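You operate a simulated robot arm through the tools that you are given. There is no shell and no other tool. Be economical: measure what you need, move in short steps, check, and stop when the job is done.

Carry out the task below with a simulated two-armed robot. There is one attempt and no reset: what you move stays moved.

## Task
Shut the black cabinet door a. Put the carton labelled "plugs" from the bare end of the dark worktop on the form there and the carton labelled "dressing" on the grey mat on the dark worktop. Open the black cabinet door d, fetch the blue bottle and stand it on the upper shelf behind black cabinet door d, then shut the d. Take the lid off the tall clear jar and lay it down on the clear end of the black cabinet top. Put the gold weight on the green mat on the dark worktop away on the top of the black cabinet beside the letter trays. Put the wipe carton on the green mat on the dark worktop away on the top of the long wall shelf. Put the blue grease tub on the green mat on the dark worktop away on the top of the narrow wall shelf. Do these in any order. Set down upright: carton, blue bottle, gold weight, wipe carton, blue grease tub.
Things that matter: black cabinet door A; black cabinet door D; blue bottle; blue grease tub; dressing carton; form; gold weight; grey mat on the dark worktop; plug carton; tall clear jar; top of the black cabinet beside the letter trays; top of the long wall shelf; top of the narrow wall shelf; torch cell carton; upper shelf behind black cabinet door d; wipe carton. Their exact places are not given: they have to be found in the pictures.

It is judged by the outcome, as a careful person would: the job done as asked, and still so three seconds after it is handed in. It fails if anything else is knocked over, pushed out of place, dropped, spilled or broken. A push-on lid holds only when it is set on centred and level and pressed home; a screw cap is set on level and turned clockwise until tight.

## Robot
Two 7-joint arms with two-finger parallel grippers on one trunk, on a base that drives. Base frame: it is fixed to the floor where the robot stands at the start and does not move with it; the origin is under the middle of the robot, x ahead of it, y to its left, z up. Lengths are in m, angles in degrees, forces in N, time in s.
The left shoulder is at the start at [0.071, 0.156, 1.405], the right one opposite. Places, roughly: black cabinet door A [0.9, 0.2, 0.6]; black cabinet door D [-0.4, 0.5, 0.6]; blue bottle (7x7x20 cm) [1.7, 0.8, 1]; blue grease tub [3.75, 0.75, 1]; dressing carton, plug carton, torch cell carton [1.25, 0.5, 1]; form [1.5, 0.75, 1]; gold weight (6x6x6 cm) [3.2, 0.4, 0.9]; grey mat on the dark worktop [2.7, 0.6, 0.9]; tall clear jar (9x9x12 cm) [0.6, 0.6, 1.1]; top of the black cabinet beside the letter trays [-0.3, 0.7, 1]; top of the long wall shelf (19x114 cm) [9.02, -2.7, 1.6]; top of the narrow wall shelf (14x57 cm) [8.96, 0.86, 1.32]; upper shelf behind black cabinet door d [-0.4, 0.7, 0.6]; wipe carton [3.25, 0.5, 1]. Payload 3.91 kg a hand.
Tool frame (each hand has its own): the origin (TCP) lies between the finger pads and is the grasp point; the fingertips stand 0.03 m ahead of it; z points along the fingers, y is the line along which they close. Largest opening 0.11 m; finger width 0.02, thickness 0.01; the body of the gripper, 0.048 by 0.112 m, starts 0.055 m behind the TCP.
Orientation is told as [roll, pitch, yaw] about the base's x, y, z axes, in that order, counted from this pose: with the fingers straight down and closing along the base's y, the tool's x points along the base's -x, its y along +y and its z along -z.

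## Interface
- The arms move only by the tool servo_tool. It takes "left_steps", "right_steps" or both (then of equal length, played together; a hand with none holds still); each is a list of rows, each a list of 7 numbers: the finger opening in m, from 0 to 0.11, then the shift along the tool's x, y, z in units of 100 mm (1.0 is 100 mm), then the turn, a rotation vector about the tool's x, y, z in units of 60 degrees (1.0 is 60 degrees). In form: [[hand, tx, ty, tz, wx, wy, wz], ...]. A call has 1 to 12 rows; each row is the pose to reach, as a shift and turn from the pose commanded when the call began, along the tool's axes at that moment. A call with a number of a shift or a turn outside -1 to 1 is refused whole. Rows are played at 5 a second. More than 0.05 m and 8.6 degrees between two rows, or a gripper value outside its range, and nothing of the call is played. A pose out of reach is approached as far as the arm can. The call stops where the force on the tool passes 40 N (or 10 N more than at its start, if that is more) or the arm is blocked; 0.2 s more then pass. The fingers move at their own pace (about 0.108 m/s each) and stop on an object; they squeeze with about 38 N. The grip force told is the motor's: it shows also when the fingers shut on nothing. Time passes only in rows, and 0.2 s behind the last, so rows that repeat a pose let the fingers close. The reply holds the time, the measured pose of the TCP, the force on the tool along the base axes, the opening and the grip force, in the units named above and with some noise, with the torque about the TCP (base axes, N m) and any sound that the robot's microphone picked up.
- Cameras (640 x 400 px; columns grow to the right, rows downward): "scene" is now at [0.0969, 0.0415, 1.5904]; the picture's right is [0.67, -0.74, -0.00], its down [-0.68, -0.61, -0.41] and it looks along [0.31, 0.28, -0.91] (base axes); focal length 214 px, centre (320, 200). "left" rides on the left gripper at [0.072, -0.017, -0.103] in its tool frame; the picture's right is [0.23, 0.97, 0.00], its down [-0.76, 0.18, -0.62] and it looks along [-0.61, 0.14, 0.78] (tool axes); focal length 222 px, centre (320, 200). "right" rides on the right gripper at [0.072, 0.017, -0.103] in its tool frame; the picture's right is [-0.23, 0.97, 0.00], its down [-0.76, -0.18, -0.62] and it looks along [-0.61, -0.14, 0.78] (tool axes); focal length 222 px, centre (320, 200).
- grab_frame(camera): a new picture of that camera. The clock stands still meanwhile.
- move_column(by): slides the trunk up (or, below 0, down) by that many m; the arms and the scene camera ride with it, the base frame stays. It gives what a move gives, with no picture.
- steer(legs): drives the robot by 1 to 6 legs, each [ahead, left, turn to the left] in m, m and degrees, along the robot's own axes; the way and the turn of a leg run together, so that a leg with both is an arc; at most 1.5 m and 180 degrees a leg. The arms and the cameras ride along, it lands a little off, and it stops where it bumps. It gives what a move gives.
- pan_tilt(pan, tilt): turns the head with the scene camera to pan (to the left, within 86 degrees either way) and tilt (down, from -29 to 69), counted from straight ahead of the robot. It gives what a move gives.
- probe_pixels(camera, pixels): for up to 12 pixels [column, row] of the newest picture of that camera ("zoom" is the newest enlarged one), the place [x, y, z] in the base frame of the surface seen there, good to about 0.002 m. The clock stands still meanwhile.
- zoom(camera, box): a new picture of the part [left, top, right, bottom] of that camera's present view, enlarged. The clock stands still meanwhile.
- finish_job(): hands the job in; it is judged then, once.

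Work in short steps. Measure before you move; look again where a grasp or a placing could have gone wrong, and mend it. You have 322 turns and 208 pictures in all, those below and enlarged ones among them. Open the grippers and draw the arms clear of the work before you hand the job in, unless the task says otherwise; then end with one line.

The tools are called after "Emit:" as a command line: name --argument value ..., lists and objects as JSON in quotes. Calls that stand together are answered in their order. servo_tool: Moves the arms, as the interface text tells. Its arguments: {"type":"object","properties":{"left_steps":{"type":"array","items":{"type":"array","items":{"type":"number"}}},"right_steps":{"type":"array","items":{"type":"array","items":{"type":"number"}}}},"required":[]} The other tools are called the same way: move_column (by) slides the trunk up or down; steer (legs) drives the base; pan_tilt (pan, tilt) turns the head that bears the scene camera; grab_frame (camera) takes a picture; probe_pixels (camera, pixels) gives the place of the surface under pixels of a picture; zoom (camera, box) takes an enlarged picture of a part of a camera's view; finish_job () hands the job in.

At the start:

```text
time_s: 0.0
left_tcp_pos: [0.464, 0.6178, 1.3379]
left_tcp_rot: [0.0, 0.0, 0.0]
left_force: [0.6, -0.2, -0.6]
left_ft_torque: [0.03, 0.02, -0.02]
left_grip_width: 0.1102
left_finger_force: 0.0
right_tcp_pos: [0.6366, 0.0825, 1.3006]
right_tcp_rot: [0.1, 0.0, 0.0]
right_force: [-0.1, -0.1, -0.3]
right_ft_torque: [-0.01, 0.0, 0.02]
right_grip_width: 0.1095
right_finger_force: 0.1
trunk travel left (down, up): [-0.85, 0.09]
robot x, y, heading: [0.0041, 0.0039, 0.0]
head pan, tilt: [41.9, 65.5]
```

scene: 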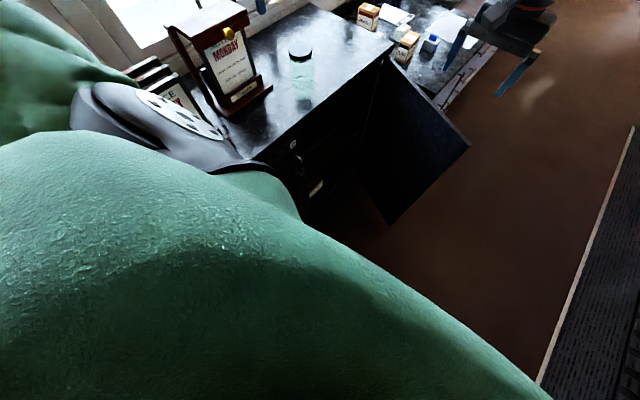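
right: 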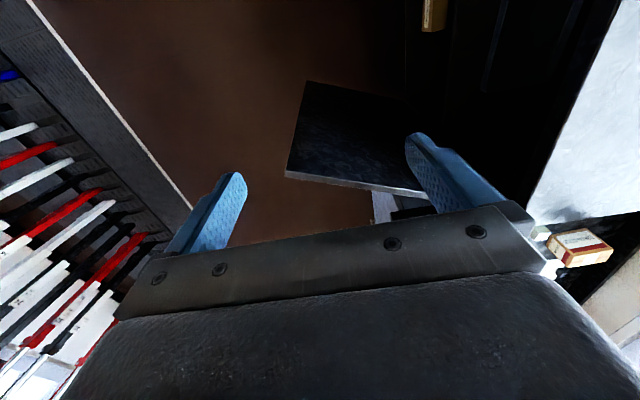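
left: 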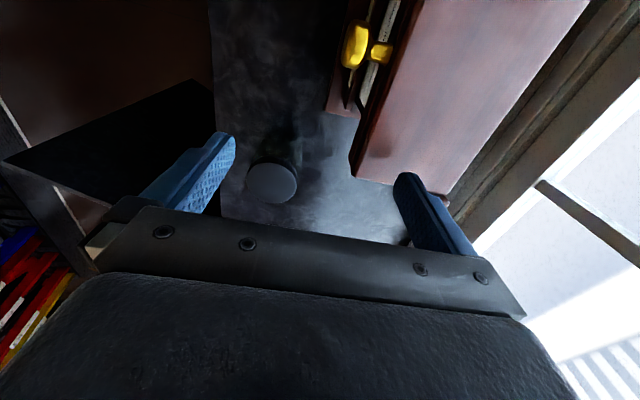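

The first scene view shows the black cabinet, an open door and the jar. I'll look around with the head first.

Emit:
pan_tilt --pan 30 --tilt 30

Emit:
grab_frame --camera "scene"

```text
time_s: 1.0
left_tcp_pos: [0.4651, 0.6162, 1.3395]
left_tcp_rot: [0.0, 0.0, 0.0]
left_force: [-0.2, -0.1, -0.1]
left_ft_torque: [-0.01, 0.0, -0.01]
left_grip_width: 0.1095
left_finger_force: 0.0
right_tcp_pos: [0.6352, 0.0828, 1.3]
right_tcp_rot: [0.0, 0.0, 0.1]
right_force: [-0.3, 0.2, -0.4]
right_ft_torque: [0.02, 0.03, -0.01]
right_grip_width: 0.1101
right_finger_force: 0.1
trunk travel left (down, up): [-0.85, 0.09]
robot x, y, heading: [0.0001, -0.0013, 0.2]
head pan, tilt: [30.0, 30.0]
```

```text
204 pictures are left
```

scene: 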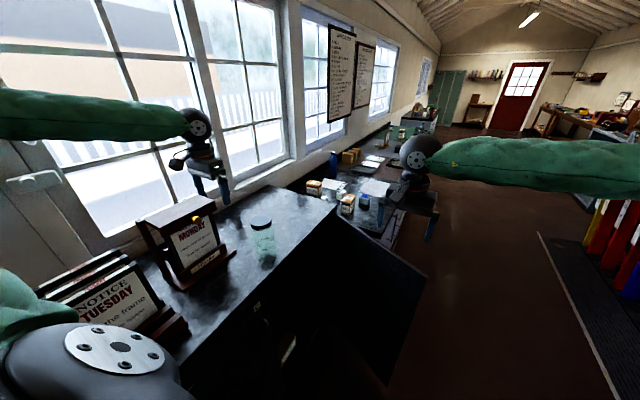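

The open door leaf is around (360,270). I'll probe the cabinet edges, door leaf and jar.

Emit:
probe_pixels --camera "scene" --pixels '[[336, 212], [427, 277], [385, 385], [262, 258], [262, 220], [318, 200], [335, 225], [250, 300], [188, 230], [230, 255], [150, 290], [270, 330]]'

Emit:
zoom --camera "scene" --box '[280, 100, 480, 225]'

```text
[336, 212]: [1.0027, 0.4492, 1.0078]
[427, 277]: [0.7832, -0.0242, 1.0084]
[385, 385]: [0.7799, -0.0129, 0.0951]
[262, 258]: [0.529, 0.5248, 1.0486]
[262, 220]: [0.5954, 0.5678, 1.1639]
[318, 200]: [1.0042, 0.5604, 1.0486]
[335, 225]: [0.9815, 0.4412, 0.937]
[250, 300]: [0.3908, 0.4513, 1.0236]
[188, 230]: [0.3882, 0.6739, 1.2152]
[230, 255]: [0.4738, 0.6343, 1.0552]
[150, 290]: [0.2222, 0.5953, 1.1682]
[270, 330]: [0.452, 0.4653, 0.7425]
```

```text
3.20 times, centred on (380, 162) of scene
```

zoom: 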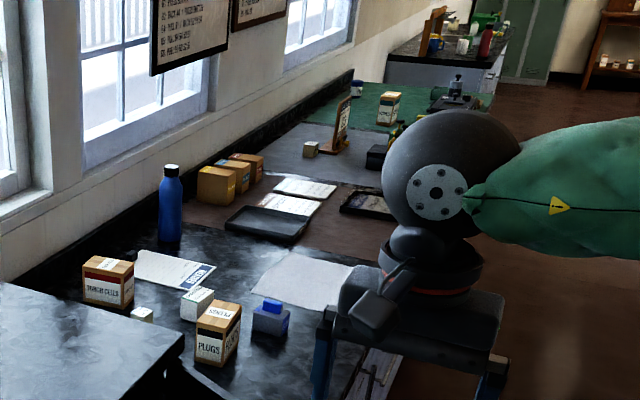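

Cabinet top is z≈1.05 with its front at y≈0.45. Now looking left/back toward door D.

Emit:
pan_tilt --pan 86 --tilt 45

Emit:
grab_frame --camera "scene"

Emit:
pan_tilt --pan 0 --tilt 20

Emit:
grab_frame --camera "scene"

```text
time_s: 2.3
left_tcp_pos: [0.4644, 0.6168, 1.3378]
left_tcp_rot: [0.1, 0.1, 0.1]
left_force: [-0.1, 0.3, 1.0]
left_ft_torque: [0.03, 0.02, -0.03]
left_grip_width: 0.1101
left_finger_force: 0.1
right_tcp_pos: [0.6355, 0.083, 1.2993]
right_tcp_rot: [0.0, 0.1, -0.1]
right_force: [-0.7, -0.2, 0.6]
right_ft_torque: [0.01, 0.03, 0.0]
right_grip_width: 0.1101
right_finger_force: 0.1
trunk travel left (down, up): [-0.85, 0.09]
robot x, y, heading: [0.0001, 0.0023, 0.1]
head pan, tilt: [85.9, 45.0]
```

```text
202 pictures are left
```

scene: 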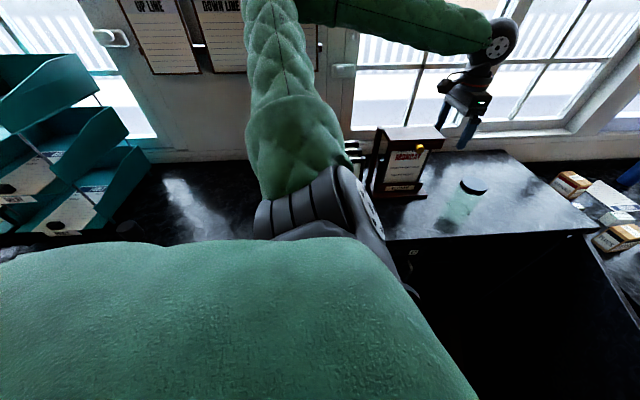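

```text
time_s: 3.9
left_tcp_pos: [0.4639, 0.6177, 1.3381]
left_tcp_rot: [0.0, 0.0, 0.0]
left_force: [-0.7, 0.3, 0.9]
left_ft_torque: [0.01, -0.02, -0.01]
left_grip_width: 0.1102
left_finger_force: 0.1
right_tcp_pos: [0.6359, 0.0834, 1.3001]
right_tcp_rot: [0.0, 0.0, 0.0]
right_force: [-0.8, 0.4, 0.7]
right_ft_torque: [0.0, -0.01, -0.04]
right_grip_width: 0.1098
right_finger_force: 0.1
trunk travel left (down, up): [-0.85, 0.09]
robot x, y, heading: [0.0016, 0.0022, -0.1]
head pan, tilt: [0.0, 20.0]
```

```text
201 pictures are left
```

scene: 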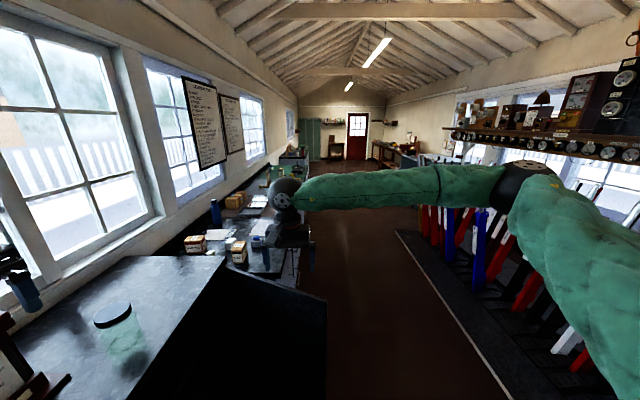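

Zoom on the jar at (120,335) to see the lid type, and probe it.

Emit:
zoom --camera "scene" --box '[70, 280, 182, 350]'

Emit:
probe_pixels --camera "zoom" --pixels '[[138, 180], [345, 175], [240, 130], [240, 250], [240, 180], [245, 300], [410, 330], [240, 380]]'

Emit:
zoom --camera "left" --box '[160, 80, 420, 242]'

Emit:
probe_pixels --camera "left" --pixels '[[247, 183], [297, 183], [272, 163], [272, 201], [272, 182], [365, 60], [350, 130], [340, 210], [300, 30], [230, 30], [240, 220], [400, 150]]'

```text
5.71 times, centred on (126, 315) of scene
```

zoom: 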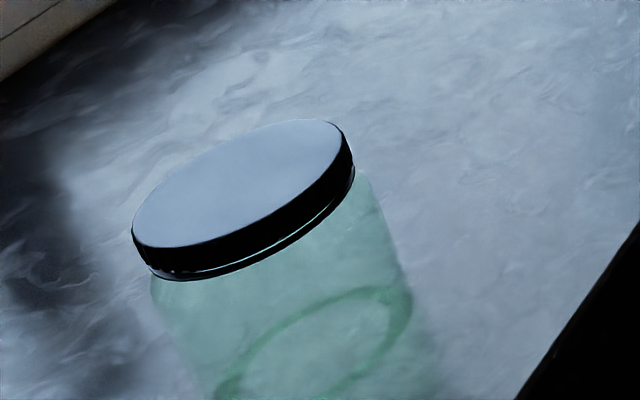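

```text
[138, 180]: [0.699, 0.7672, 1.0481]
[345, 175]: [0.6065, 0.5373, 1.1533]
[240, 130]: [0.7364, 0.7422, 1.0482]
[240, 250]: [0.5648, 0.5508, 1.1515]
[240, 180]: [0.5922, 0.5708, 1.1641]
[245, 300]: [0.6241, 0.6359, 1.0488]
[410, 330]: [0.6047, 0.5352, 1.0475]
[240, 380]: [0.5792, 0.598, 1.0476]
```

```text
2.46 times, centred on (290, 161) of left
```

zoom: 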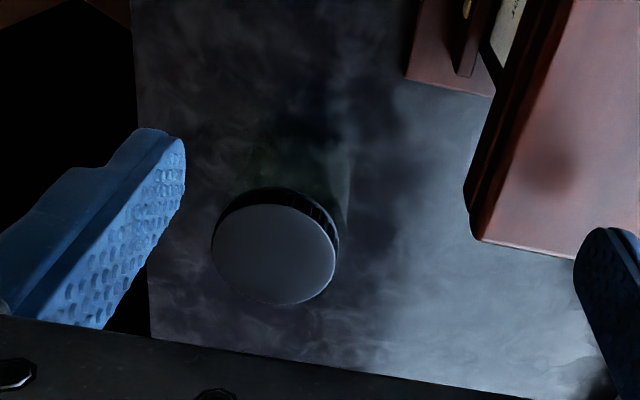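

```text
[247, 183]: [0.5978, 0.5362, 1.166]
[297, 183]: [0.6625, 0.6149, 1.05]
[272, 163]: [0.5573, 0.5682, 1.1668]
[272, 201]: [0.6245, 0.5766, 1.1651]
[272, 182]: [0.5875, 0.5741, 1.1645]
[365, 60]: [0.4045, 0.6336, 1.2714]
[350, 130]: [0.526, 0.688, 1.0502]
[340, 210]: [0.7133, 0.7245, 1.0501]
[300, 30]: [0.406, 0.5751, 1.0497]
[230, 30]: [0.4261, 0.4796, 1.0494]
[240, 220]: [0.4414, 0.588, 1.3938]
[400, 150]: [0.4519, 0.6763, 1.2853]
```

The lid is centred near (0.592, 0.573) with its top at z≈1.166 and radius ≈0.037. I move the left hand above it and look again.

Emit:
servo_tool --left_steps '[[0.11, -0.45, -0.2, 0, 0, 0, 0], [0.11, -0.9, -0.445, 0, 0, 0, 0], [0.11, -1, -0.445, 0.3, 0, 0, 0], [0.11, -1, -0.445, 0.7, 0, 0, 0]]'

Emit:
grab_frame --camera "left"

```text
refused: row 2 steps farther than a row can; nothing moved
```

```text
198 pictures are left
```

left: 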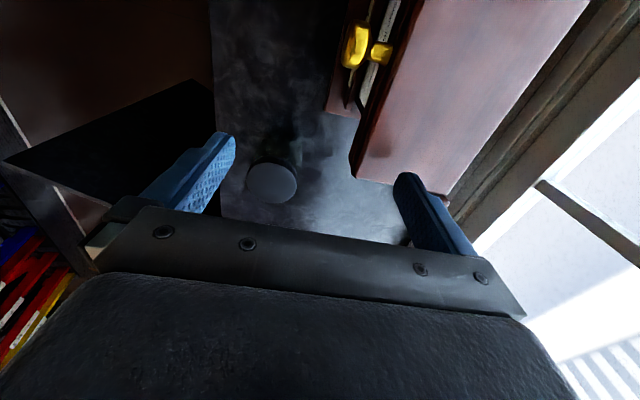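

Refused for row length; I resend with smaller rows.

Emit:
servo_tool --left_steps '[[0.11, -0.4, -0.15, 0, 0, 0, 0], [0.11, -0.8, -0.3, 0, 0, 0, 0], [0.11, -1, -0.445, 0.2, 0, 0, 0], [0.11, -1, -0.445, 0.6, 0, 0, 0]]'

Emit:
grab_frame --camera "left"

```text
time_s: 4.9
left_tcp_pos: [0.5665, 0.5732, 1.2786]
left_tcp_rot: [0.0, 0.1, 0.0]
left_force: [1.1, 0.0, -0.1]
left_ft_torque: [0.01, 0.04, 0.01]
left_grip_width: 0.1101
left_finger_force: 0.1
right_tcp_pos: [0.6367, 0.0842, 1.2978]
right_tcp_rot: [-0.1, 0.1, 0.0]
right_force: [-0.5, -0.3, -0.6]
right_ft_torque: [0.0, 0.02, 0.01]
right_grip_width: 0.1099
right_finger_force: 0.0
trunk travel left (down, up): [-0.85, 0.09]
robot x, y, heading: [0.0004, -0.0017, -0.2]
head pan, tilt: [0.0, 20.0]
```

```text
197 pictures are left
```

left: 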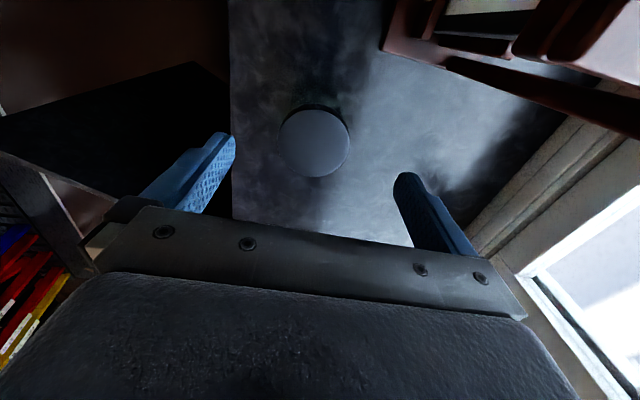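

Lid is at about (315,142) now; probe its edges.

Emit:
probe_pixels --camera "left" --pixels '[[281, 145], [348, 145], [314, 112], [316, 174], [315, 142], [290, 170], [335, 115]]'

```text
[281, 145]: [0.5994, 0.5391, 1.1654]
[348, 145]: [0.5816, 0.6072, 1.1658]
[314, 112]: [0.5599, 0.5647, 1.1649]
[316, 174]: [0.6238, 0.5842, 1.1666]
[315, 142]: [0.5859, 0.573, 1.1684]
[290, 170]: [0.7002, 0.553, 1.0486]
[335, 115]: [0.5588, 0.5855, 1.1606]
```

Centre ≈(0.591, 0.573). Descend to put the fingertips around the lid rim and close.

Emit:
servo_tool --left_steps '[[0.11, -0.245, 0, 0.3, 0, 0, 0], [0.11, -0.245, 0, 0.7, 0, 0, 0], [0.11, -0.245, 0, 0.95, 0, 0, 0], [0.06, -0.245, 0, 0.95, 0, 0, 0], [0.05, -0.245, 0, 0.95, 0, 0, 0], [0.05, -0.245, 0, 0.95, 0, 0, 0]]'

Emit:
grab_frame --camera "left"

```text
time_s: 6.3
left_tcp_pos: [0.5898, 0.5725, 1.1834]
left_tcp_rot: [-0.1, -0.1, 0.0]
left_force: [-0.5, 0.8, -1.0]
left_ft_torque: [0.1, 0.02, -0.03]
left_grip_width: 0.0742
left_finger_force: 38.1
right_tcp_pos: [0.6363, 0.0831, 1.2989]
right_tcp_rot: [-0.1, 0.0, 0.1]
right_force: [0.6, 0.0, -0.6]
right_ft_torque: [-0.04, -0.03, -0.03]
right_grip_width: 0.11
right_finger_force: 0.1
trunk travel left (down, up): [-0.85, 0.09]
robot x, y, heading: [-0.0027, -0.0026, -0.2]
head pan, tilt: [0.0, 20.0]
```

```text
196 pictures are left
```

left: 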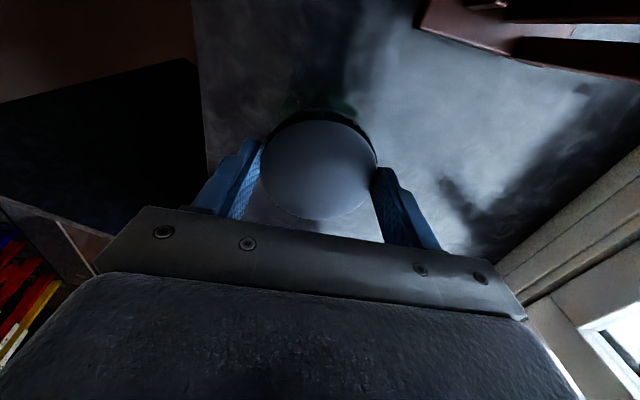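

Gripped at 0.074. Lift 6 mm gently and check whether the jar follows.

Emit:
servo_tool --left_steps '[[0.05, 0, 0, -0.02, 0, 0, 0], [0.05, 0, 0, -0.04, 0, 0, 0], [0.05, 0, 0, -0.06, 0, 0, 0], [0.05, 0, 0, -0.08, 0, 0, 0]]'

Emit:
zoom --camera "scene" --box '[60, 280, 188, 360]'

```text
time_s: 7.3
left_tcp_pos: [0.588, 0.573, 1.1905]
left_tcp_rot: [0.0, 0.0, 0.1]
left_force: [-0.5, -0.1, -2.8]
left_ft_torque: [0.0, 0.02, 0.0]
left_grip_width: 0.074
left_finger_force: 37.4
right_tcp_pos: [0.6358, 0.0836, 1.2991]
right_tcp_rot: [0.0, 0.0, -0.1]
right_force: [0.4, -0.2, -0.5]
right_ft_torque: [-0.01, 0.0, 0.0]
right_grip_width: 0.11
right_finger_force: 0.1
trunk travel left (down, up): [-0.85, 0.09]
robot x, y, heading: [-0.0007, -0.0027, -0.1]
head pan, tilt: [0.0, 20.0]
```

```text
5.00 times, centred on (124, 320) of scene
```

zoom: 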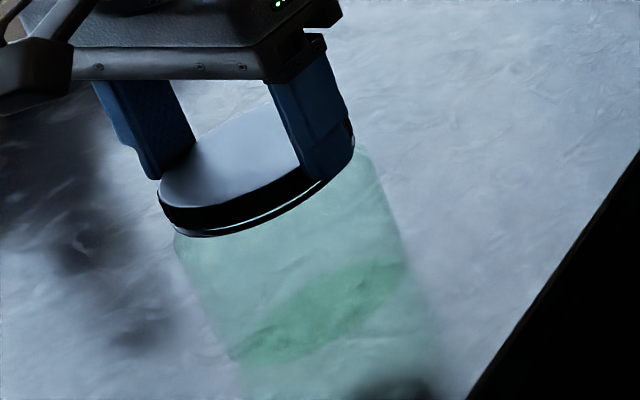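

The jar comes up with the lid, so it must be held by the right hand. I set it down again and turn the right hand, bringing it toward the jar.

Emit:
servo_tool --left_steps '[[0.05, 0, 0, 0.03, 0, 0, 0], [0.05, 0, 0, 0.06, 0, 0, 0], [0.05, 0, 0, 0.08, 0, 0, 0], [0.05, 0, 0, 0.08, 0, 0, 0], [0.05, 0, 0, 0.08, 0, 0, 0], [0.05, 0, 0, 0.08, 0, 0, 0], [0.05, 0, 0, 0.08, 0, 0, 0], [0.05, 0, 0, 0.08, 0, 0, 0]]' --right_steps '[[0.11, 0.1, 0.125, 0, 0, 0, -0.125], [0.11, 0.2, 0.25, 0, 0, 0, -0.25], [0.11, 0.3, 0.375, 0, 0, 0, -0.375], [0.11, 0.4, 0.5, 0, 0, 0, -0.5], [0.11, 0.5, 0.625, 0, 0, 0, -0.625], [0.11, 0.6, 0.75, 0, 0, 0, -0.75], [0.11, 0.7, 0.875, 0, 0, 0, -0.875], [0.11, 0.8, 1, 0, 0, 0, -1]]'

```text
time_s: 9.1
left_tcp_pos: [0.5889, 0.5728, 1.184]
left_tcp_rot: [0.0, 0.1, -0.1]
left_force: [0.2, 0.5, 2.0]
left_ft_torque: [-0.04, -0.1, 0.01]
left_grip_width: 0.0743
left_finger_force: 38.3
right_tcp_pos: [0.5543, 0.1831, 1.2991]
right_tcp_rot: [0.0, 0.1, 60.2]
right_force: [-0.1, -0.5, 0.3]
right_ft_torque: [0.01, -0.02, -0.03]
right_grip_width: 0.11
right_finger_force: 0.0
trunk travel left (down, up): [-0.85, 0.09]
robot x, y, heading: [0.0023, 0.0009, 0.3]
head pan, tilt: [0.0, 20.0]
```

Yaw reached 60°. Now pitch the right fingers up by 60° while moving toward the jar.

Emit:
servo_tool --right_steps '[[0.11, -0.12, 0.1, 0, 0, -0.125, 0], [0.11, -0.25, 0.2, 0, 0, -0.25, 0], [0.11, -0.37, 0.3, 0, 0, -0.375, 0], [0.11, -0.5, 0.4, 0, 0, -0.5, 0], [0.11, -0.62, 0.5, 0, 0, -0.625, 0], [0.11, -0.75, 0.6, 0, 0, -0.75, 0], [0.11, -0.87, 0.7, 0.1, 0, -0.875, 0], [0.11, -1, 0.8, 0.2, 0, -1, 0], [0.11, -1, 1, 0.5, 0, -1, 0]]'

Emit:
grab_frame --camera "right"

```text
time_s: 11.1
left_tcp_pos: [0.5887, 0.5725, 1.1838]
left_tcp_rot: [0.0, 0.0, -0.1]
left_force: [1.8, 0.0, 1.6]
left_ft_torque: [-0.1, -0.12, 0.0]
left_grip_width: 0.0744
left_finger_force: 37.6
right_tcp_pos: [0.519, 0.3211, 1.251]
right_tcp_rot: [0.0, -60.1, 60.1]
right_force: [-0.1, 0.7, -0.2]
right_ft_torque: [-0.01, -0.02, -0.03]
right_grip_width: 0.1102
right_finger_force: 0.1
trunk travel left (down, up): [-0.85, 0.09]
robot x, y, heading: [0.0016, 0.0037, 0.0]
head pan, tilt: [0.0, 20.0]
```

```text
194 pictures are left
```

right: 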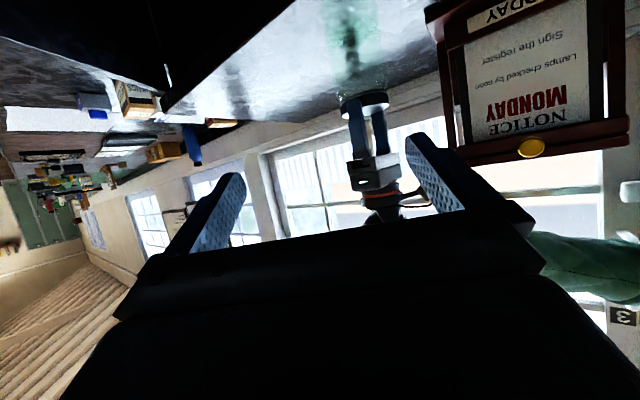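

The approach axis is aligned nearly on the jar. I probe the jar and the notice stand edge for clearance.

Emit:
probe_pixels --camera "right" --pixels '[[430, 15], [440, 60], [468, 155], [365, 95], [350, 60], [330, 75], [390, 60], [345, 30]]'

```text
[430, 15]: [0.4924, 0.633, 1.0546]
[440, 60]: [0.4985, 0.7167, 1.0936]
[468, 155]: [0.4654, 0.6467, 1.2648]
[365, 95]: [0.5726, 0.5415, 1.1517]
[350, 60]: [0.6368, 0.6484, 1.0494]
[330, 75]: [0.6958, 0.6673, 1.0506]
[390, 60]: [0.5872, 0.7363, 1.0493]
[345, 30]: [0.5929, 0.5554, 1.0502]
```

Clearance OK. Advance the right hand along its axis.

Emit:
servo_tool --right_steps '[[0.11, 0.07, 0.2, 0.3, 0, 0, 0], [0.11, 0.14, 0.4, 0.6, 0, 0, 0], [0.11, 0.217, 0.643, 0.9, 0, 0, 0], [0.11, 0.217, 0.643, 1, 0, 0, 0]]'

Emit:
servo_tool --right_steps '[[0.11, 0, 0, 0.3, 0, 0, 0], [0.11, 0, 0, 0.6, 0, 0, 0], [0.11, 0, 0, 0.9, 0, 0, 0]]'

Emit:
grab_frame --camera "right"

```text
time_s: 12.1
left_tcp_pos: [0.5885, 0.572, 1.1841]
left_tcp_rot: [0.1, 0.0, 0.1]
left_force: [-2.0, 2.1, 2.8]
left_ft_torque: [0.17, 0.15, -0.03]
left_grip_width: 0.0742
left_finger_force: 38.2
right_tcp_pos: [0.5014, 0.4173, 1.1788]
right_tcp_rot: [0.0, -59.9, 59.9]
right_force: [0.5, -0.9, 0.8]
right_ft_torque: [0.0, 0.03, 0.04]
right_grip_width: 0.1102
right_finger_force: 0.0
trunk travel left (down, up): [-0.85, 0.09]
robot x, y, heading: [-0.0025, -0.001, -0.1]
head pan, tilt: [0.0, 20.0]
```

```text
time_s: 12.9
left_tcp_pos: [0.5889, 0.5725, 1.1845]
left_tcp_rot: [0.1, 0.0, -0.1]
left_force: [-0.2, -1.6, 1.5]
left_ft_torque: [-0.14, -0.03, 0.02]
left_grip_width: 0.0741
left_finger_force: 38.8
right_tcp_pos: [0.5375, 0.4859, 1.1347]
right_tcp_rot: [0.0, -60.0, 60.1]
right_force: [0.0, 0.5, -0.2]
right_ft_torque: [0.02, 0.0, -0.01]
right_grip_width: 0.1101
right_finger_force: 0.1
trunk travel left (down, up): [-0.85, 0.09]
robot x, y, heading: [0.002, 0.0008, 0.0]
head pan, tilt: [0.0, 20.0]
```

```text
193 pictures are left
```

right: 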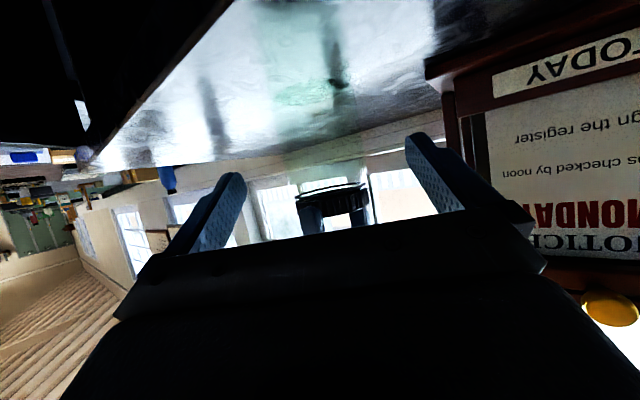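

The jar is centred between the fingers (column ≈328). Advance the last 9 cm and close gently.

Emit:
servo_tool --right_steps '[[0.11, 0, 0, 0.4, 0, 0, 0], [0.11, 0, 0, 0.75, 0, 0, 0], [0.11, 0, 0, 0.92, 0, 0, 0], [0.09, 0, 0, 0.92, 0, 0, 0], [0.07, 0, 0, 0.92, 0, 0, 0], [0.06, 0, 0, 0.92, 0, 0, 0], [0.06, 0, 0, 0.92, 0, 0, 0]]'

Emit:
grab_frame --camera "right"

```text
time_s: 14.5
left_tcp_pos: [0.5893, 0.5729, 1.1836]
left_tcp_rot: [0.1, 0.1, 0.2]
left_force: [-6.8, 2.9, 6.1]
left_ft_torque: [0.13, 0.19, 0.0]
left_grip_width: 0.074
left_finger_force: 38.3
right_tcp_pos: [0.5804, 0.5529, 1.0888]
right_tcp_rot: [0.1, -60.0, 59.9]
right_force: [7.2, -2.0, -1.5]
right_ft_torque: [-0.05, 0.39, -0.11]
right_grip_width: 0.0786
right_finger_force: 38.1
trunk travel left (down, up): [-0.85, 0.09]
robot x, y, heading: [0.0012, -0.0001, 0.0]
head pan, tilt: [0.0, 20.0]
```

```text
192 pictures are left
```

right: 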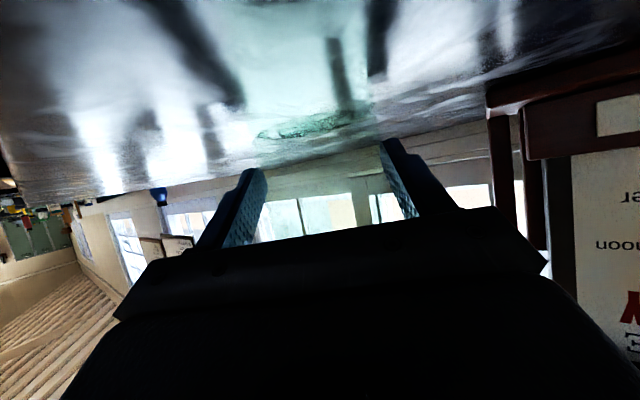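

Jar held at 0.079. Now pull the lid up slowly with the left hand.

Emit:
servo_tool --left_steps '[[0.05, 0, 0, -0.02, 0, 0, 0], [0.05, 0, 0, -0.04, 0, 0, 0], [0.05, 0, 0, -0.06, 0, 0, 0], [0.05, 0, 0, -0.08, 0, 0, 0]]'

Emit:
zoom --camera "scene" --box '[60, 270, 188, 350]'

```text
time_s: 15.5
left_tcp_pos: [0.5889, 0.5724, 1.189]
left_tcp_rot: [0.1, 0.1, 0.1]
left_force: [-6.4, 9.1, -30.0]
left_ft_torque: [0.6, 0.38, 0.02]
left_grip_width: 0.074
left_finger_force: 38.1
right_tcp_pos: [0.5802, 0.5529, 1.0913]
right_tcp_rot: [-0.1, -60.0, 60.0]
right_force: [5.8, -9.2, 27.7]
right_ft_torque: [0.81, 0.06, -0.16]
right_grip_width: 0.0784
right_finger_force: 37.7
trunk travel left (down, up): [-0.85, 0.09]
robot x, y, heading: [0.0015, -0.0022, -0.1]
head pan, tilt: [0.0, 20.0]
```

```text
5.00 times, centred on (124, 310) of scene
```

zoom: 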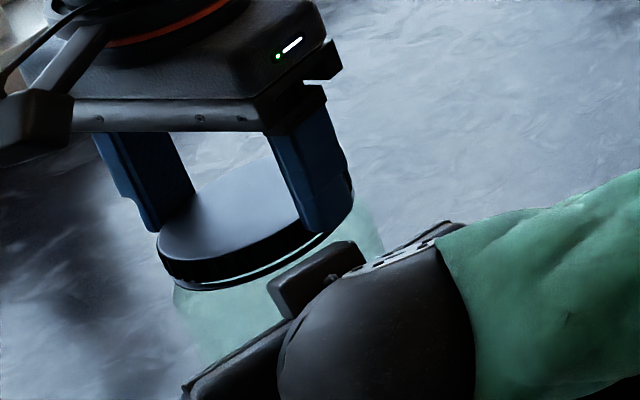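

30 N and no release, so it may be a screw cap. I relax the pull and twist the lid anticlockwise (wz negative).

Emit:
servo_tool --left_steps '[[0.05, 0, 0, 0.07, 0, 0, 0], [0.05, 0, 0, 0.07, 0, 0, -0.08], [0.05, 0, 0, 0.07, 0, 0, -0.2], [0.05, 0, 0, 0.06, 0, 0, -0.3], [0.05, 0, 0, 0.06, 0, 0, -0.4]]'

```text
time_s: 16.7
left_tcp_pos: [0.5895, 0.5731, 1.1857]
left_tcp_rot: [0.0, -0.1, 23.9]
left_force: [-13.2, -17.0, 15.2]
left_ft_torque: [-1.4, 0.61, -0.01]
left_grip_width: 0.0742
left_finger_force: 38.5
right_tcp_pos: [0.581, 0.5513, 1.0881]
right_tcp_rot: [0.1, -59.8, 60.1]
right_force: [13.9, 15.7, -17.2]
right_ft_torque: [-0.47, 0.91, -0.07]
right_grip_width: 0.0783
right_finger_force: 37.8
trunk travel left (down, up): [-0.85, 0.09]
robot x, y, heading: [0.0012, -0.0002, 0.0]
head pan, tilt: [0.0, 20.0]
```

Torque is near zero while it turns and the lid pushes upward, so it is unscrewing. Continue turning with a small rise.

Emit:
servo_tool --left_steps '[[0.05, 0, 0, -0.015, 0, 0, -0.14], [0.05, 0, 0, -0.02, 0, 0, -0.28], [0.05, 0, 0, -0.025, 0, 0, -0.42], [0.05, 0, 0, -0.03, 0, 0, -0.56], [0.05, 0, 0, -0.03, 0, 0, -0.7], [0.05, 0, 0, -0.03, 0, 0, -0.84], [0.05, 0, 0, -0.03, 0, 0, -0.98]]'

Emit:
zoom --camera "scene" --box '[60, 270, 188, 350]'

```text
time_s: 18.3
left_tcp_pos: [0.59, 0.573, 1.1881]
left_tcp_rot: [0.0, 0.0, 82.9]
left_force: [23.7, -5.0, -3.0]
left_ft_torque: [-0.31, -0.87, -0.1]
left_grip_width: 0.074
left_finger_force: 37.6
right_tcp_pos: [0.5776, 0.5537, 1.0888]
right_tcp_rot: [0.0, -60.0, 60.2]
right_force: [-24.5, 4.6, -0.5]
right_ft_torque: [-0.12, -1.55, 0.63]
right_grip_width: 0.0778
right_finger_force: 37.5
trunk travel left (down, up): [-0.85, 0.09]
robot x, y, heading: [-0.0003, 0.0031, -0.2]
head pan, tilt: [0.0, 20.0]
```

```text
5.00 times, centred on (124, 310) of scene
```

zoom: 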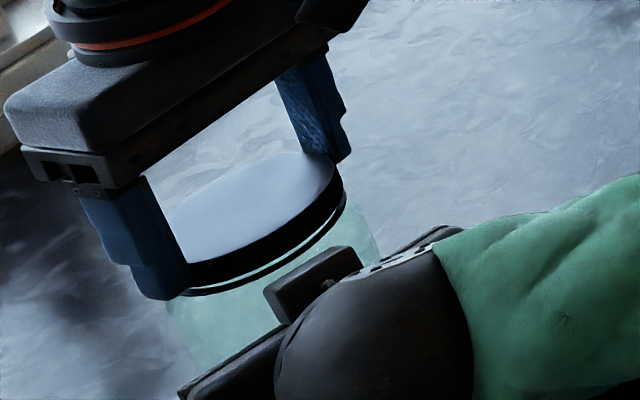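

The gap under the lid grew. Try a gentle lift.

Emit:
servo_tool --left_steps '[[0.05, 0, 0, -0.02, 0, 0, 0], [0.05, 0, 0, -0.04, 0, 0, 0], [0.05, 0, 0, -0.06, 0, 0, 0]]'

```text
time_s: 19.1
left_tcp_pos: [0.5884, 0.5729, 1.1926]
left_tcp_rot: [0.1, -0.1, 82.8]
left_force: [25.2, -1.0, -23.5]
left_ft_torque: [0.0, -1.29, -0.09]
left_grip_width: 0.0742
left_finger_force: 38.1
right_tcp_pos: [0.5809, 0.5528, 1.0901]
right_tcp_rot: [0.0, -60.2, 60.0]
right_force: [-24.7, 0.5, 20.0]
right_ft_torque: [0.33, -1.33, 0.54]
right_grip_width: 0.0789
right_finger_force: 37.8
trunk travel left (down, up): [-0.85, 0.09]
robot x, y, heading: [-0.002, -0.0017, 0.1]
head pan, tilt: [0.0, 20.0]
```

Still held, but the rest height rose ~3 mm. I ease off and turn another 57°, relaxing lateral force.

Emit:
servo_tool --left_steps '[[0.05, 0, 0, 0.03, 0, 0, -0.1], [0.05, 0, 0, 0.02, 0, 0, -0.24], [0.05, 0, 0, 0.015, 0, 0, -0.38], [0.05, 0, 0, 0.01, 0, 0, -0.52], [0.05, 0, 0, 0.01, 0, 0, -0.66], [0.05, 0, 0, 0.01, 0, 0, -0.8], [0.05, 0, 0, 0.0, 0, 0, -0.94]]'

Emit:
zoom --camera "scene" --box '[60, 270, 188, 350]'

```text
time_s: 20.7
left_tcp_pos: [0.5877, 0.572, 1.1938]
left_tcp_rot: [-0.1, -0.1, 139.3]
left_force: [22.0, -5.7, -13.0]
left_ft_torque: [-0.5, -0.84, -0.07]
left_grip_width: 0.0742
left_finger_force: 37.8
right_tcp_pos: [0.5792, 0.5516, 1.0899]
right_tcp_rot: [0.0, -60.0, 59.9]
right_force: [-21.1, 6.0, 9.9]
right_ft_torque: [0.07, -1.56, 0.53]
right_grip_width: 0.0792
right_finger_force: 38.1
trunk travel left (down, up): [-0.85, 0.09]
robot x, y, heading: [-0.0017, -0.0029, -0.0]
head pan, tilt: [0.0, 20.0]
```

```text
5.00 times, centred on (124, 310) of scene
```

zoom: 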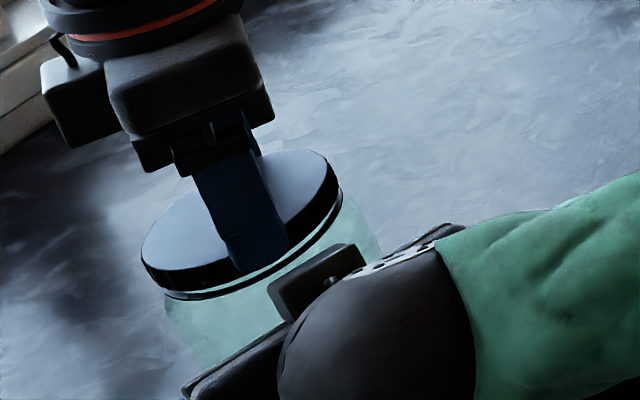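

The gap is clearly larger (lid rose ~1 cm). Try lifting now.

Emit:
servo_tool --left_steps '[[0.05, 0, 0, -0.02, 0, 0, 0], [0.05, 0, 0, -0.05, 0, 0, 0], [0.05, 0, 0, -0.08, 0, 0, 0]]'

Emit:
zoom --camera "scene" --box '[60, 270, 188, 350]'

```text
time_s: 21.4
left_tcp_pos: [0.5875, 0.5723, 1.1986]
left_tcp_rot: [0.0, -0.1, 139.2]
left_force: [2.3, 1.6, -5.2]
left_ft_torque: [0.19, -0.1, 0.01]
left_grip_width: 0.0742
left_finger_force: 38.4
right_tcp_pos: [0.5811, 0.5536, 1.0908]
right_tcp_rot: [0.0, -60.1, 59.9]
right_force: [-2.5, -1.8, 2.5]
right_ft_torque: [0.03, -0.17, 0.01]
right_grip_width: 0.0796
right_finger_force: 38.2
trunk travel left (down, up): [-0.85, 0.09]
robot x, y, heading: [0.0011, 0.0002, -0.0]
head pan, tilt: [0.0, 20.0]
stopped in row 3 (left hand): the force on the tool passed its limit at 42 N (the readings are from after the stop); the commanded pose is now the measured one
```

```text
5.00 times, centred on (124, 310) of scene
```

zoom: 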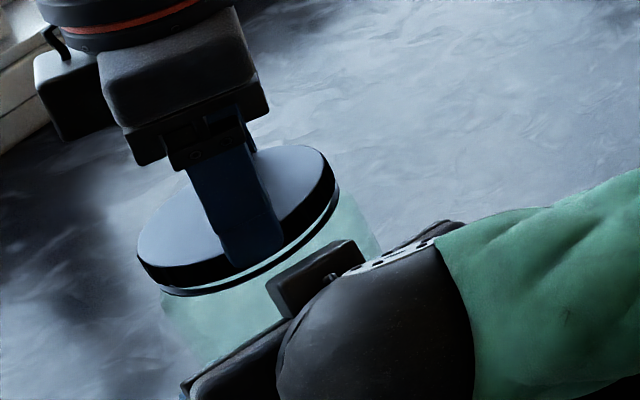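

Forces dropped after the peak; it may have come free. Lift another 2 cm and look.

Emit:
servo_tool --left_steps '[[0.05, 0, 0, -0.05, 0, 0, 0], [0.05, 0, 0, -0.12, 0, 0, 0], [0.05, 0, 0, -0.2, 0, 0, 0]]'

Emit:
zoom --camera "scene" --box '[60, 270, 188, 350]'

```text
time_s: 21.9
left_tcp_pos: [0.586, 0.5729, 1.2055]
left_tcp_rot: [0.3, -0.2, 139.3]
left_force: [2.3, 2.1, -4.6]
left_ft_torque: [0.14, 0.0, 0.01]
left_grip_width: 0.0743
left_finger_force: 37.9
right_tcp_pos: [0.5771, 0.5545, 1.0955]
right_tcp_rot: [-0.1, -60.5, 60.3]
right_force: [-2.7, -2.0, 2.6]
right_ft_torque: [0.07, -0.32, -0.01]
right_grip_width: 0.0792
right_finger_force: 38.2
trunk travel left (down, up): [-0.85, 0.09]
robot x, y, heading: [0.0013, 0.003, 0.2]
head pan, tilt: [0.0, 20.0]
stopped in row 2 (left hand): the force on the tool passed its limit at 43 N (the readings are from after the stop); the commanded pose is now the measured one
```

```text
5.00 times, centred on (124, 310) of scene
```

zoom: 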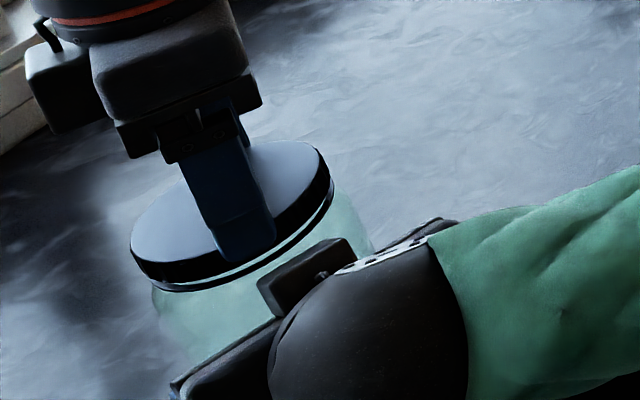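

Both hands rose together, so the thread still holds. I lower both 7 mm so the jar stands again, then regrip the lid.

Emit:
servo_tool --left_steps '[[0.05, 0, 0, 0.03, 0, 0, 0], [0.05, 0, 0, 0.06, 0, 0, 0], [0.05, 0, 0, 0.06, 0, 0, 0], [0.11, 0, 0, 0.06, 0, 0, 0], [0.11, 0, 0, 0.06, 0, 0, 0]]' --right_steps '[[0.06, 0.026, 0, 0.015, 0, 0, 0], [0.06, 0.052, 0, 0.03, 0, 0, 0], [0.06, 0.052, 0, 0.03, 0, 0, 0], [0.06, 0.052, 0, 0.03, 0, 0, 0], [0.06, 0.052, 0, 0.03, 0, 0, 0]]'

Emit:
zoom --camera "scene" --box '[60, 270, 188, 350]'

```text
time_s: 23.1
left_tcp_pos: [0.5866, 0.5726, 1.2002]
left_tcp_rot: [0.4, -0.3, 139.3]
left_force: [0.4, -0.3, -0.4]
left_ft_torque: [-0.03, 0.0, -0.01]
left_grip_width: 0.11
left_finger_force: 0.0
right_tcp_pos: [0.5794, 0.557, 1.0889]
right_tcp_rot: [0.0, -60.5, 60.2]
right_force: [-0.5, 0.0, -2.3]
right_ft_torque: [-0.04, 0.04, 0.0]
right_grip_width: 0.0788
right_finger_force: 37.8
trunk travel left (down, up): [-0.85, 0.09]
robot x, y, heading: [-0.0006, -0.0004, -0.2]
head pan, tilt: [0.0, 20.0]
```

```text
5.00 times, centred on (124, 310) of scene
```

zoom: 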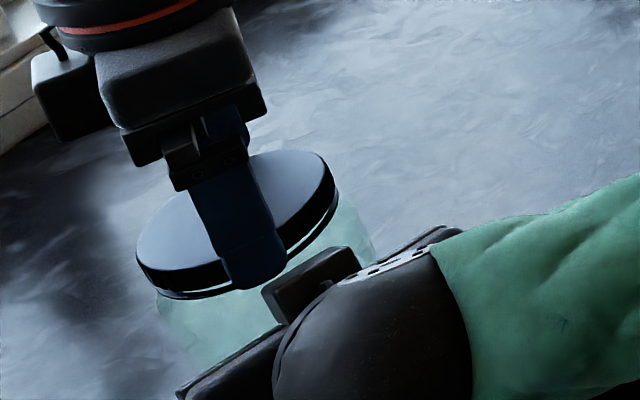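

Released; the jar hangs slightly in the right hand. Probe the lid top and turn the open left hand back.

Emit:
probe_pixels --camera "zoom" --pixels '[[290, 180], [165, 230], [330, 195], [180, 200]]'

Emit:
servo_tool --left_steps '[[0.11, 0, 0, 0, 0, 0, 0.14], [0.11, 0, 0, 0, 0, 0, 0.28], [0.11, 0, 0, 0, 0, 0, 0.42], [0.11, 0, 0, 0, 0, 0, 0.56], [0.11, 0, 0, 0, 0, 0, 0.7], [0.11, 0, 0, 0, 0, 0, 0.84], [0.11, 0, 0, 0, 0, 0, 0.98]]'

Emit:
servo_tool --left_steps '[[0.11, 0, 0, 0, 0, 0, 0.14], [0.11, 0, 0, 0, 0, 0, 0.28], [0.11, 0, 0, 0, 0, 0, 0.42], [0.11, 0, 0, 0, 0, 0, 0.56], [0.11, 0, 0, 0, 0, 0, 0.7], [0.11, 0, 0, 0, 0, 0, 0.84], [0.11, 0, 0, 0, 0, 0, 0.98]]'

Emit:
grab_frame --camera "left"

```text
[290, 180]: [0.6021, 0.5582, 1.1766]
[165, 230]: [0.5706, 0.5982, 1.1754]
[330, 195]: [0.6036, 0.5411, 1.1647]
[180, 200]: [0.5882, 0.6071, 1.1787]
```

```text
time_s: 24.7
left_tcp_pos: [0.5855, 0.5738, 1.1978]
left_tcp_rot: [0.3, 0.2, 80.5]
left_force: [0.7, 0.0, -1.0]
left_ft_torque: [0.03, 0.0, -0.02]
left_grip_width: 0.1099
left_finger_force: 0.0
right_tcp_pos: [0.5804, 0.5555, 1.0895]
right_tcp_rot: [0.0, -60.5, 60.3]
right_force: [-0.6, 0.8, -2.8]
right_ft_torque: [-0.05, 0.01, 0.03]
right_grip_width: 0.0787
right_finger_force: 37.8
trunk travel left (down, up): [-0.85, 0.09]
robot x, y, heading: [-0.005, -0.0017, 0.1]
head pan, tilt: [0.0, 20.0]
```

```text
time_s: 26.3
left_tcp_pos: [0.5862, 0.5728, 1.2011]
left_tcp_rot: [0.2, 0.4, 21.5]
left_force: [-0.5, -0.1, 0.1]
left_ft_torque: [0.01, -0.01, -0.01]
left_grip_width: 0.1101
left_finger_force: 0.0
right_tcp_pos: [0.5774, 0.555, 1.0895]
right_tcp_rot: [0.0, -60.4, 60.3]
right_force: [-0.6, 0.3, -3.3]
right_ft_torque: [-0.07, 0.0, 0.0]
right_grip_width: 0.0785
right_finger_force: 38.3
trunk travel left (down, up): [-0.85, 0.09]
robot x, y, heading: [-0.003, 0.0006, -0.0]
head pan, tilt: [0.0, 20.0]
```

```text
185 pictures are left
```

left: 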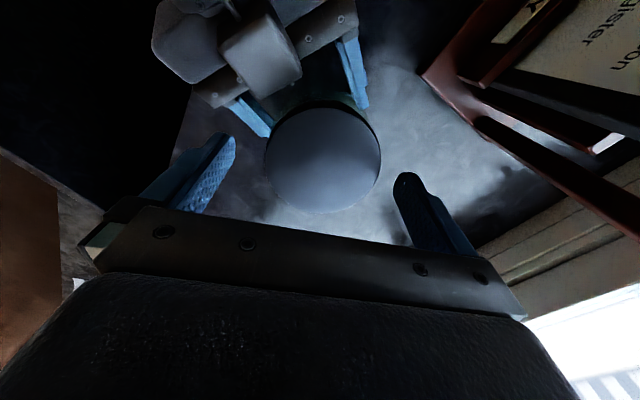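

Lid top is z≈1.178. One more back-turn to yaw ≈ −37, lower 6 mm, grip, then twist anticlockwise.

Emit:
servo_tool --left_steps '[[0.11, 0, 0, 0, 0, 0, 0.14], [0.11, 0, 0, 0, 0, 0, 0.28], [0.11, 0, 0, 0, 0, 0, 0.42], [0.11, 0, 0, 0, 0, 0, 0.56], [0.11, 0, 0, 0, 0, 0, 0.7], [0.11, 0, 0, 0, 0, 0, 0.84], [0.11, 0, 0, 0.05, 0, 0, 0.98], [0.07, 0, 0, 0.06, 0, 0, 0.98], [0.05, 0, 0, 0.06, 0, 0, 0.98], [0.05, 0, 0, 0.06, 0, 0, 0.98]]'

Emit:
servo_tool --left_steps '[[0.05, 0, 0, 0, 0, 0, -0.14], [0.05, 0, 0, -0.01, 0, 0, -0.28], [0.05, 0, 0, -0.02, 0, 0, -0.42], [0.05, 0, 0, -0.03, 0, 0, -0.56], [0.05, 0, 0, -0.04, 0, 0, -0.7], [0.05, 0, 0, -0.05, 0, 0, -0.84], [0.05, 0, 0, -0.05, 0, 0, -0.98]]'

Emit:
servo_tool --left_steps '[[0.05, 0, 0, 0, 0, 0, -0.14], [0.05, 0, 0, -0.01, 0, 0, -0.28], [0.05, 0, 0, -0.02, 0, 0, -0.42], [0.05, 0, 0, -0.03, 0, 0, -0.56], [0.05, 0, 0, -0.04, 0, 0, -0.7], [0.05, 0, 0, -0.05, 0, 0, -0.84], [0.05, 0, 0, -0.05, 0, 0, -0.98]]'

```text
time_s: 28.5
left_tcp_pos: [0.5868, 0.5736, 1.1934]
left_tcp_rot: [-0.2, 0.2, -37.1]
left_force: [5.1, 9.5, -1.0]
left_ft_torque: [0.56, -0.1, 0.03]
left_grip_width: 0.0746
left_finger_force: 37.8
right_tcp_pos: [0.5792, 0.5562, 1.0902]
right_tcp_rot: [0.0, -60.5, 60.3]
right_force: [-6.1, -10.0, -2.0]
right_ft_torque: [0.42, -0.42, 0.02]
right_grip_width: 0.0787
right_finger_force: 37.9
trunk travel left (down, up): [-0.85, 0.09]
robot x, y, heading: [-0.0017, 0.0, -0.0]
head pan, tilt: [0.0, 20.0]
```

```text
time_s: 30.1
left_tcp_pos: [0.5866, 0.5725, 1.1987]
left_tcp_rot: [0.0, 0.4, 21.8]
left_force: [7.2, -6.7, 1.5]
left_ft_torque: [-0.23, -0.32, -0.1]
left_grip_width: 0.0748
left_finger_force: 38.1
right_tcp_pos: [0.5786, 0.5553, 1.0892]
right_tcp_rot: [0.0, -60.4, 60.4]
right_force: [-7.6, 5.6, -4.2]
right_ft_torque: [-0.52, -0.53, 0.28]
right_grip_width: 0.078
right_finger_force: 37.8
trunk travel left (down, up): [-0.85, 0.09]
robot x, y, heading: [-0.0006, -0.0003, 0.1]
head pan, tilt: [0.0, 20.0]
```

```text
time_s: 31.7
left_tcp_pos: [0.5852, 0.5731, 1.2031]
left_tcp_rot: [0.3, 0.2, 80.6]
left_force: [4.7, -9.7, -1.1]
left_ft_torque: [-0.31, -0.14, -0.21]
left_grip_width: 0.0745
left_finger_force: 38.3
right_tcp_pos: [0.5786, 0.5554, 1.0887]
right_tcp_rot: [0.0, -60.5, 60.3]
right_force: [-4.8, 9.4, -1.4]
right_ft_torque: [-0.86, -0.4, 0.36]
right_grip_width: 0.0778
right_finger_force: 37.9
trunk travel left (down, up): [-0.85, 0.09]
robot x, y, heading: [0.0015, -0.0012, -0.1]
head pan, tilt: [0.0, 20.0]
```

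Forces remain low while rising. Look.

Emit:
zoom --camera "scene" --box '[60, 270, 188, 350]'

Emit:
probe_pixels --camera "zoom" --pixels '[[290, 180], [250, 200], [330, 195], [230, 190]]'

```text
5.00 times, centred on (124, 310) of scene
```

zoom: 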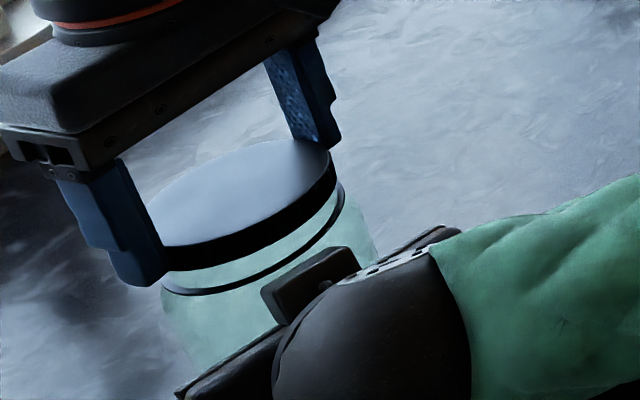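

```text
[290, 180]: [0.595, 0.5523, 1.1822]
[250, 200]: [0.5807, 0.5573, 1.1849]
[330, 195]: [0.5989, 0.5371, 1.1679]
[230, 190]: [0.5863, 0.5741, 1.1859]
```

The lid is now well above the jar ring (neck visible). Continue turning, then lift.

Emit:
servo_tool --left_steps '[[0.05, 0, 0, -0.01, 0, 0, -0.14], [0.05, 0, 0, -0.02, 0, 0, -0.28], [0.05, 0, 0, -0.03, 0, 0, -0.42], [0.05, 0, 0, -0.04, 0, 0, -0.56], [0.05, 0, 0, -0.05, 0, 0, -0.7], [0.05, 0, 0, -0.06, 0, 0, -0.84], [0.05, 0, 0, -0.07, 0, 0, -0.98], [0.05, 0, 0, -0.12, 0, 0, -0.98], [0.05, 0, 0, -0.18, 0, 0, -0.98]]'

Emit:
zoom --camera "scene" --box '[60, 270, 188, 350]'

```text
time_s: 33.7
left_tcp_pos: [0.5857, 0.5714, 1.2226]
left_tcp_rot: [0.3, -0.2, 139.3]
left_force: [0.1, 0.5, -0.5]
left_ft_torque: [-0.01, 0.05, 0.0]
left_grip_width: 0.0747
left_finger_force: 38.4
right_tcp_pos: [0.5783, 0.5559, 1.0909]
right_tcp_rot: [0.0, -60.5, 60.3]
right_force: [-0.6, -0.1, -2.2]
right_ft_torque: [-0.04, 0.01, -0.01]
right_grip_width: 0.0781
right_finger_force: 38.5
trunk travel left (down, up): [-0.85, 0.09]
robot x, y, heading: [-0.0011, 0.0012, -0.1]
head pan, tilt: [0.0, 20.0]
```

```text
5.00 times, centred on (124, 310) of scene
```

zoom: 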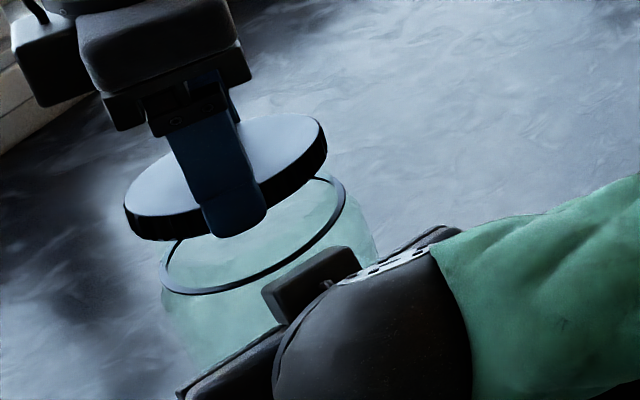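

Lid is free. I raise the left hand, and lower the right hand gently in small steps to stand the jar on the cabinet.

Emit:
servo_tool --left_steps '[[0.05, 0, 0, -0.2, 0, 0, 0], [0.05, 0.1, -0.1, -0.4, 0, 0, 0.1], [0.05, 0.25, -0.3, -0.4, 0, 0, 0.2], [0.05, 0.4, -0.5, -0.4, 0, 0, 0.3], [0.05, 0.6, -0.7, -0.4, 0, 0, 0.4], [0.05, 0.8, -0.9, -0.4, 0, 0, 0.5]]' --right_steps '[[0.06, 0.013, 0, 0.0075, 0, 0, 0], [0.06, 0.026, 0, 0.015, 0, 0, 0], [0.06, 0.039, 0, 0.0225, 0, 0, 0], [0.06, 0.052, 0, 0.03, 0, 0, 0], [0.06, 0.06, 0, 0.035, 0, 0, 0], [0.06, 0.06, 0, 0.035, 0, 0, 0]]'

Emit:
zoom --camera "scene" --box '[40, 260, 200, 360]'

```text
time_s: 35.1
left_tcp_pos: [0.7075, 0.5916, 1.2602]
left_tcp_rot: [0.5, -0.1, 109.2]
left_force: [-0.1, 0.6, 0.4]
left_ft_torque: [0.01, -0.01, -0.01]
left_grip_width: 0.0747
left_finger_force: 37.5
right_tcp_pos: [0.5797, 0.5557, 1.0812]
right_tcp_rot: [0.1, -60.4, 60.2]
right_force: [0.1, 0.3, -3.0]
right_ft_torque: [-0.04, 0.01, 0.01]
right_grip_width: 0.0779
right_finger_force: 38.0
trunk travel left (down, up): [-0.85, 0.09]
robot x, y, heading: [0.0009, 0.0014, -0.0]
head pan, tilt: [0.0, 20.0]
```

```text
4.00 times, centred on (120, 310) of scene
```

zoom: 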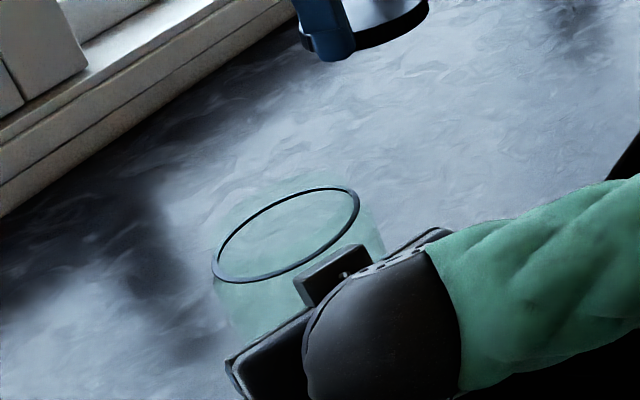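

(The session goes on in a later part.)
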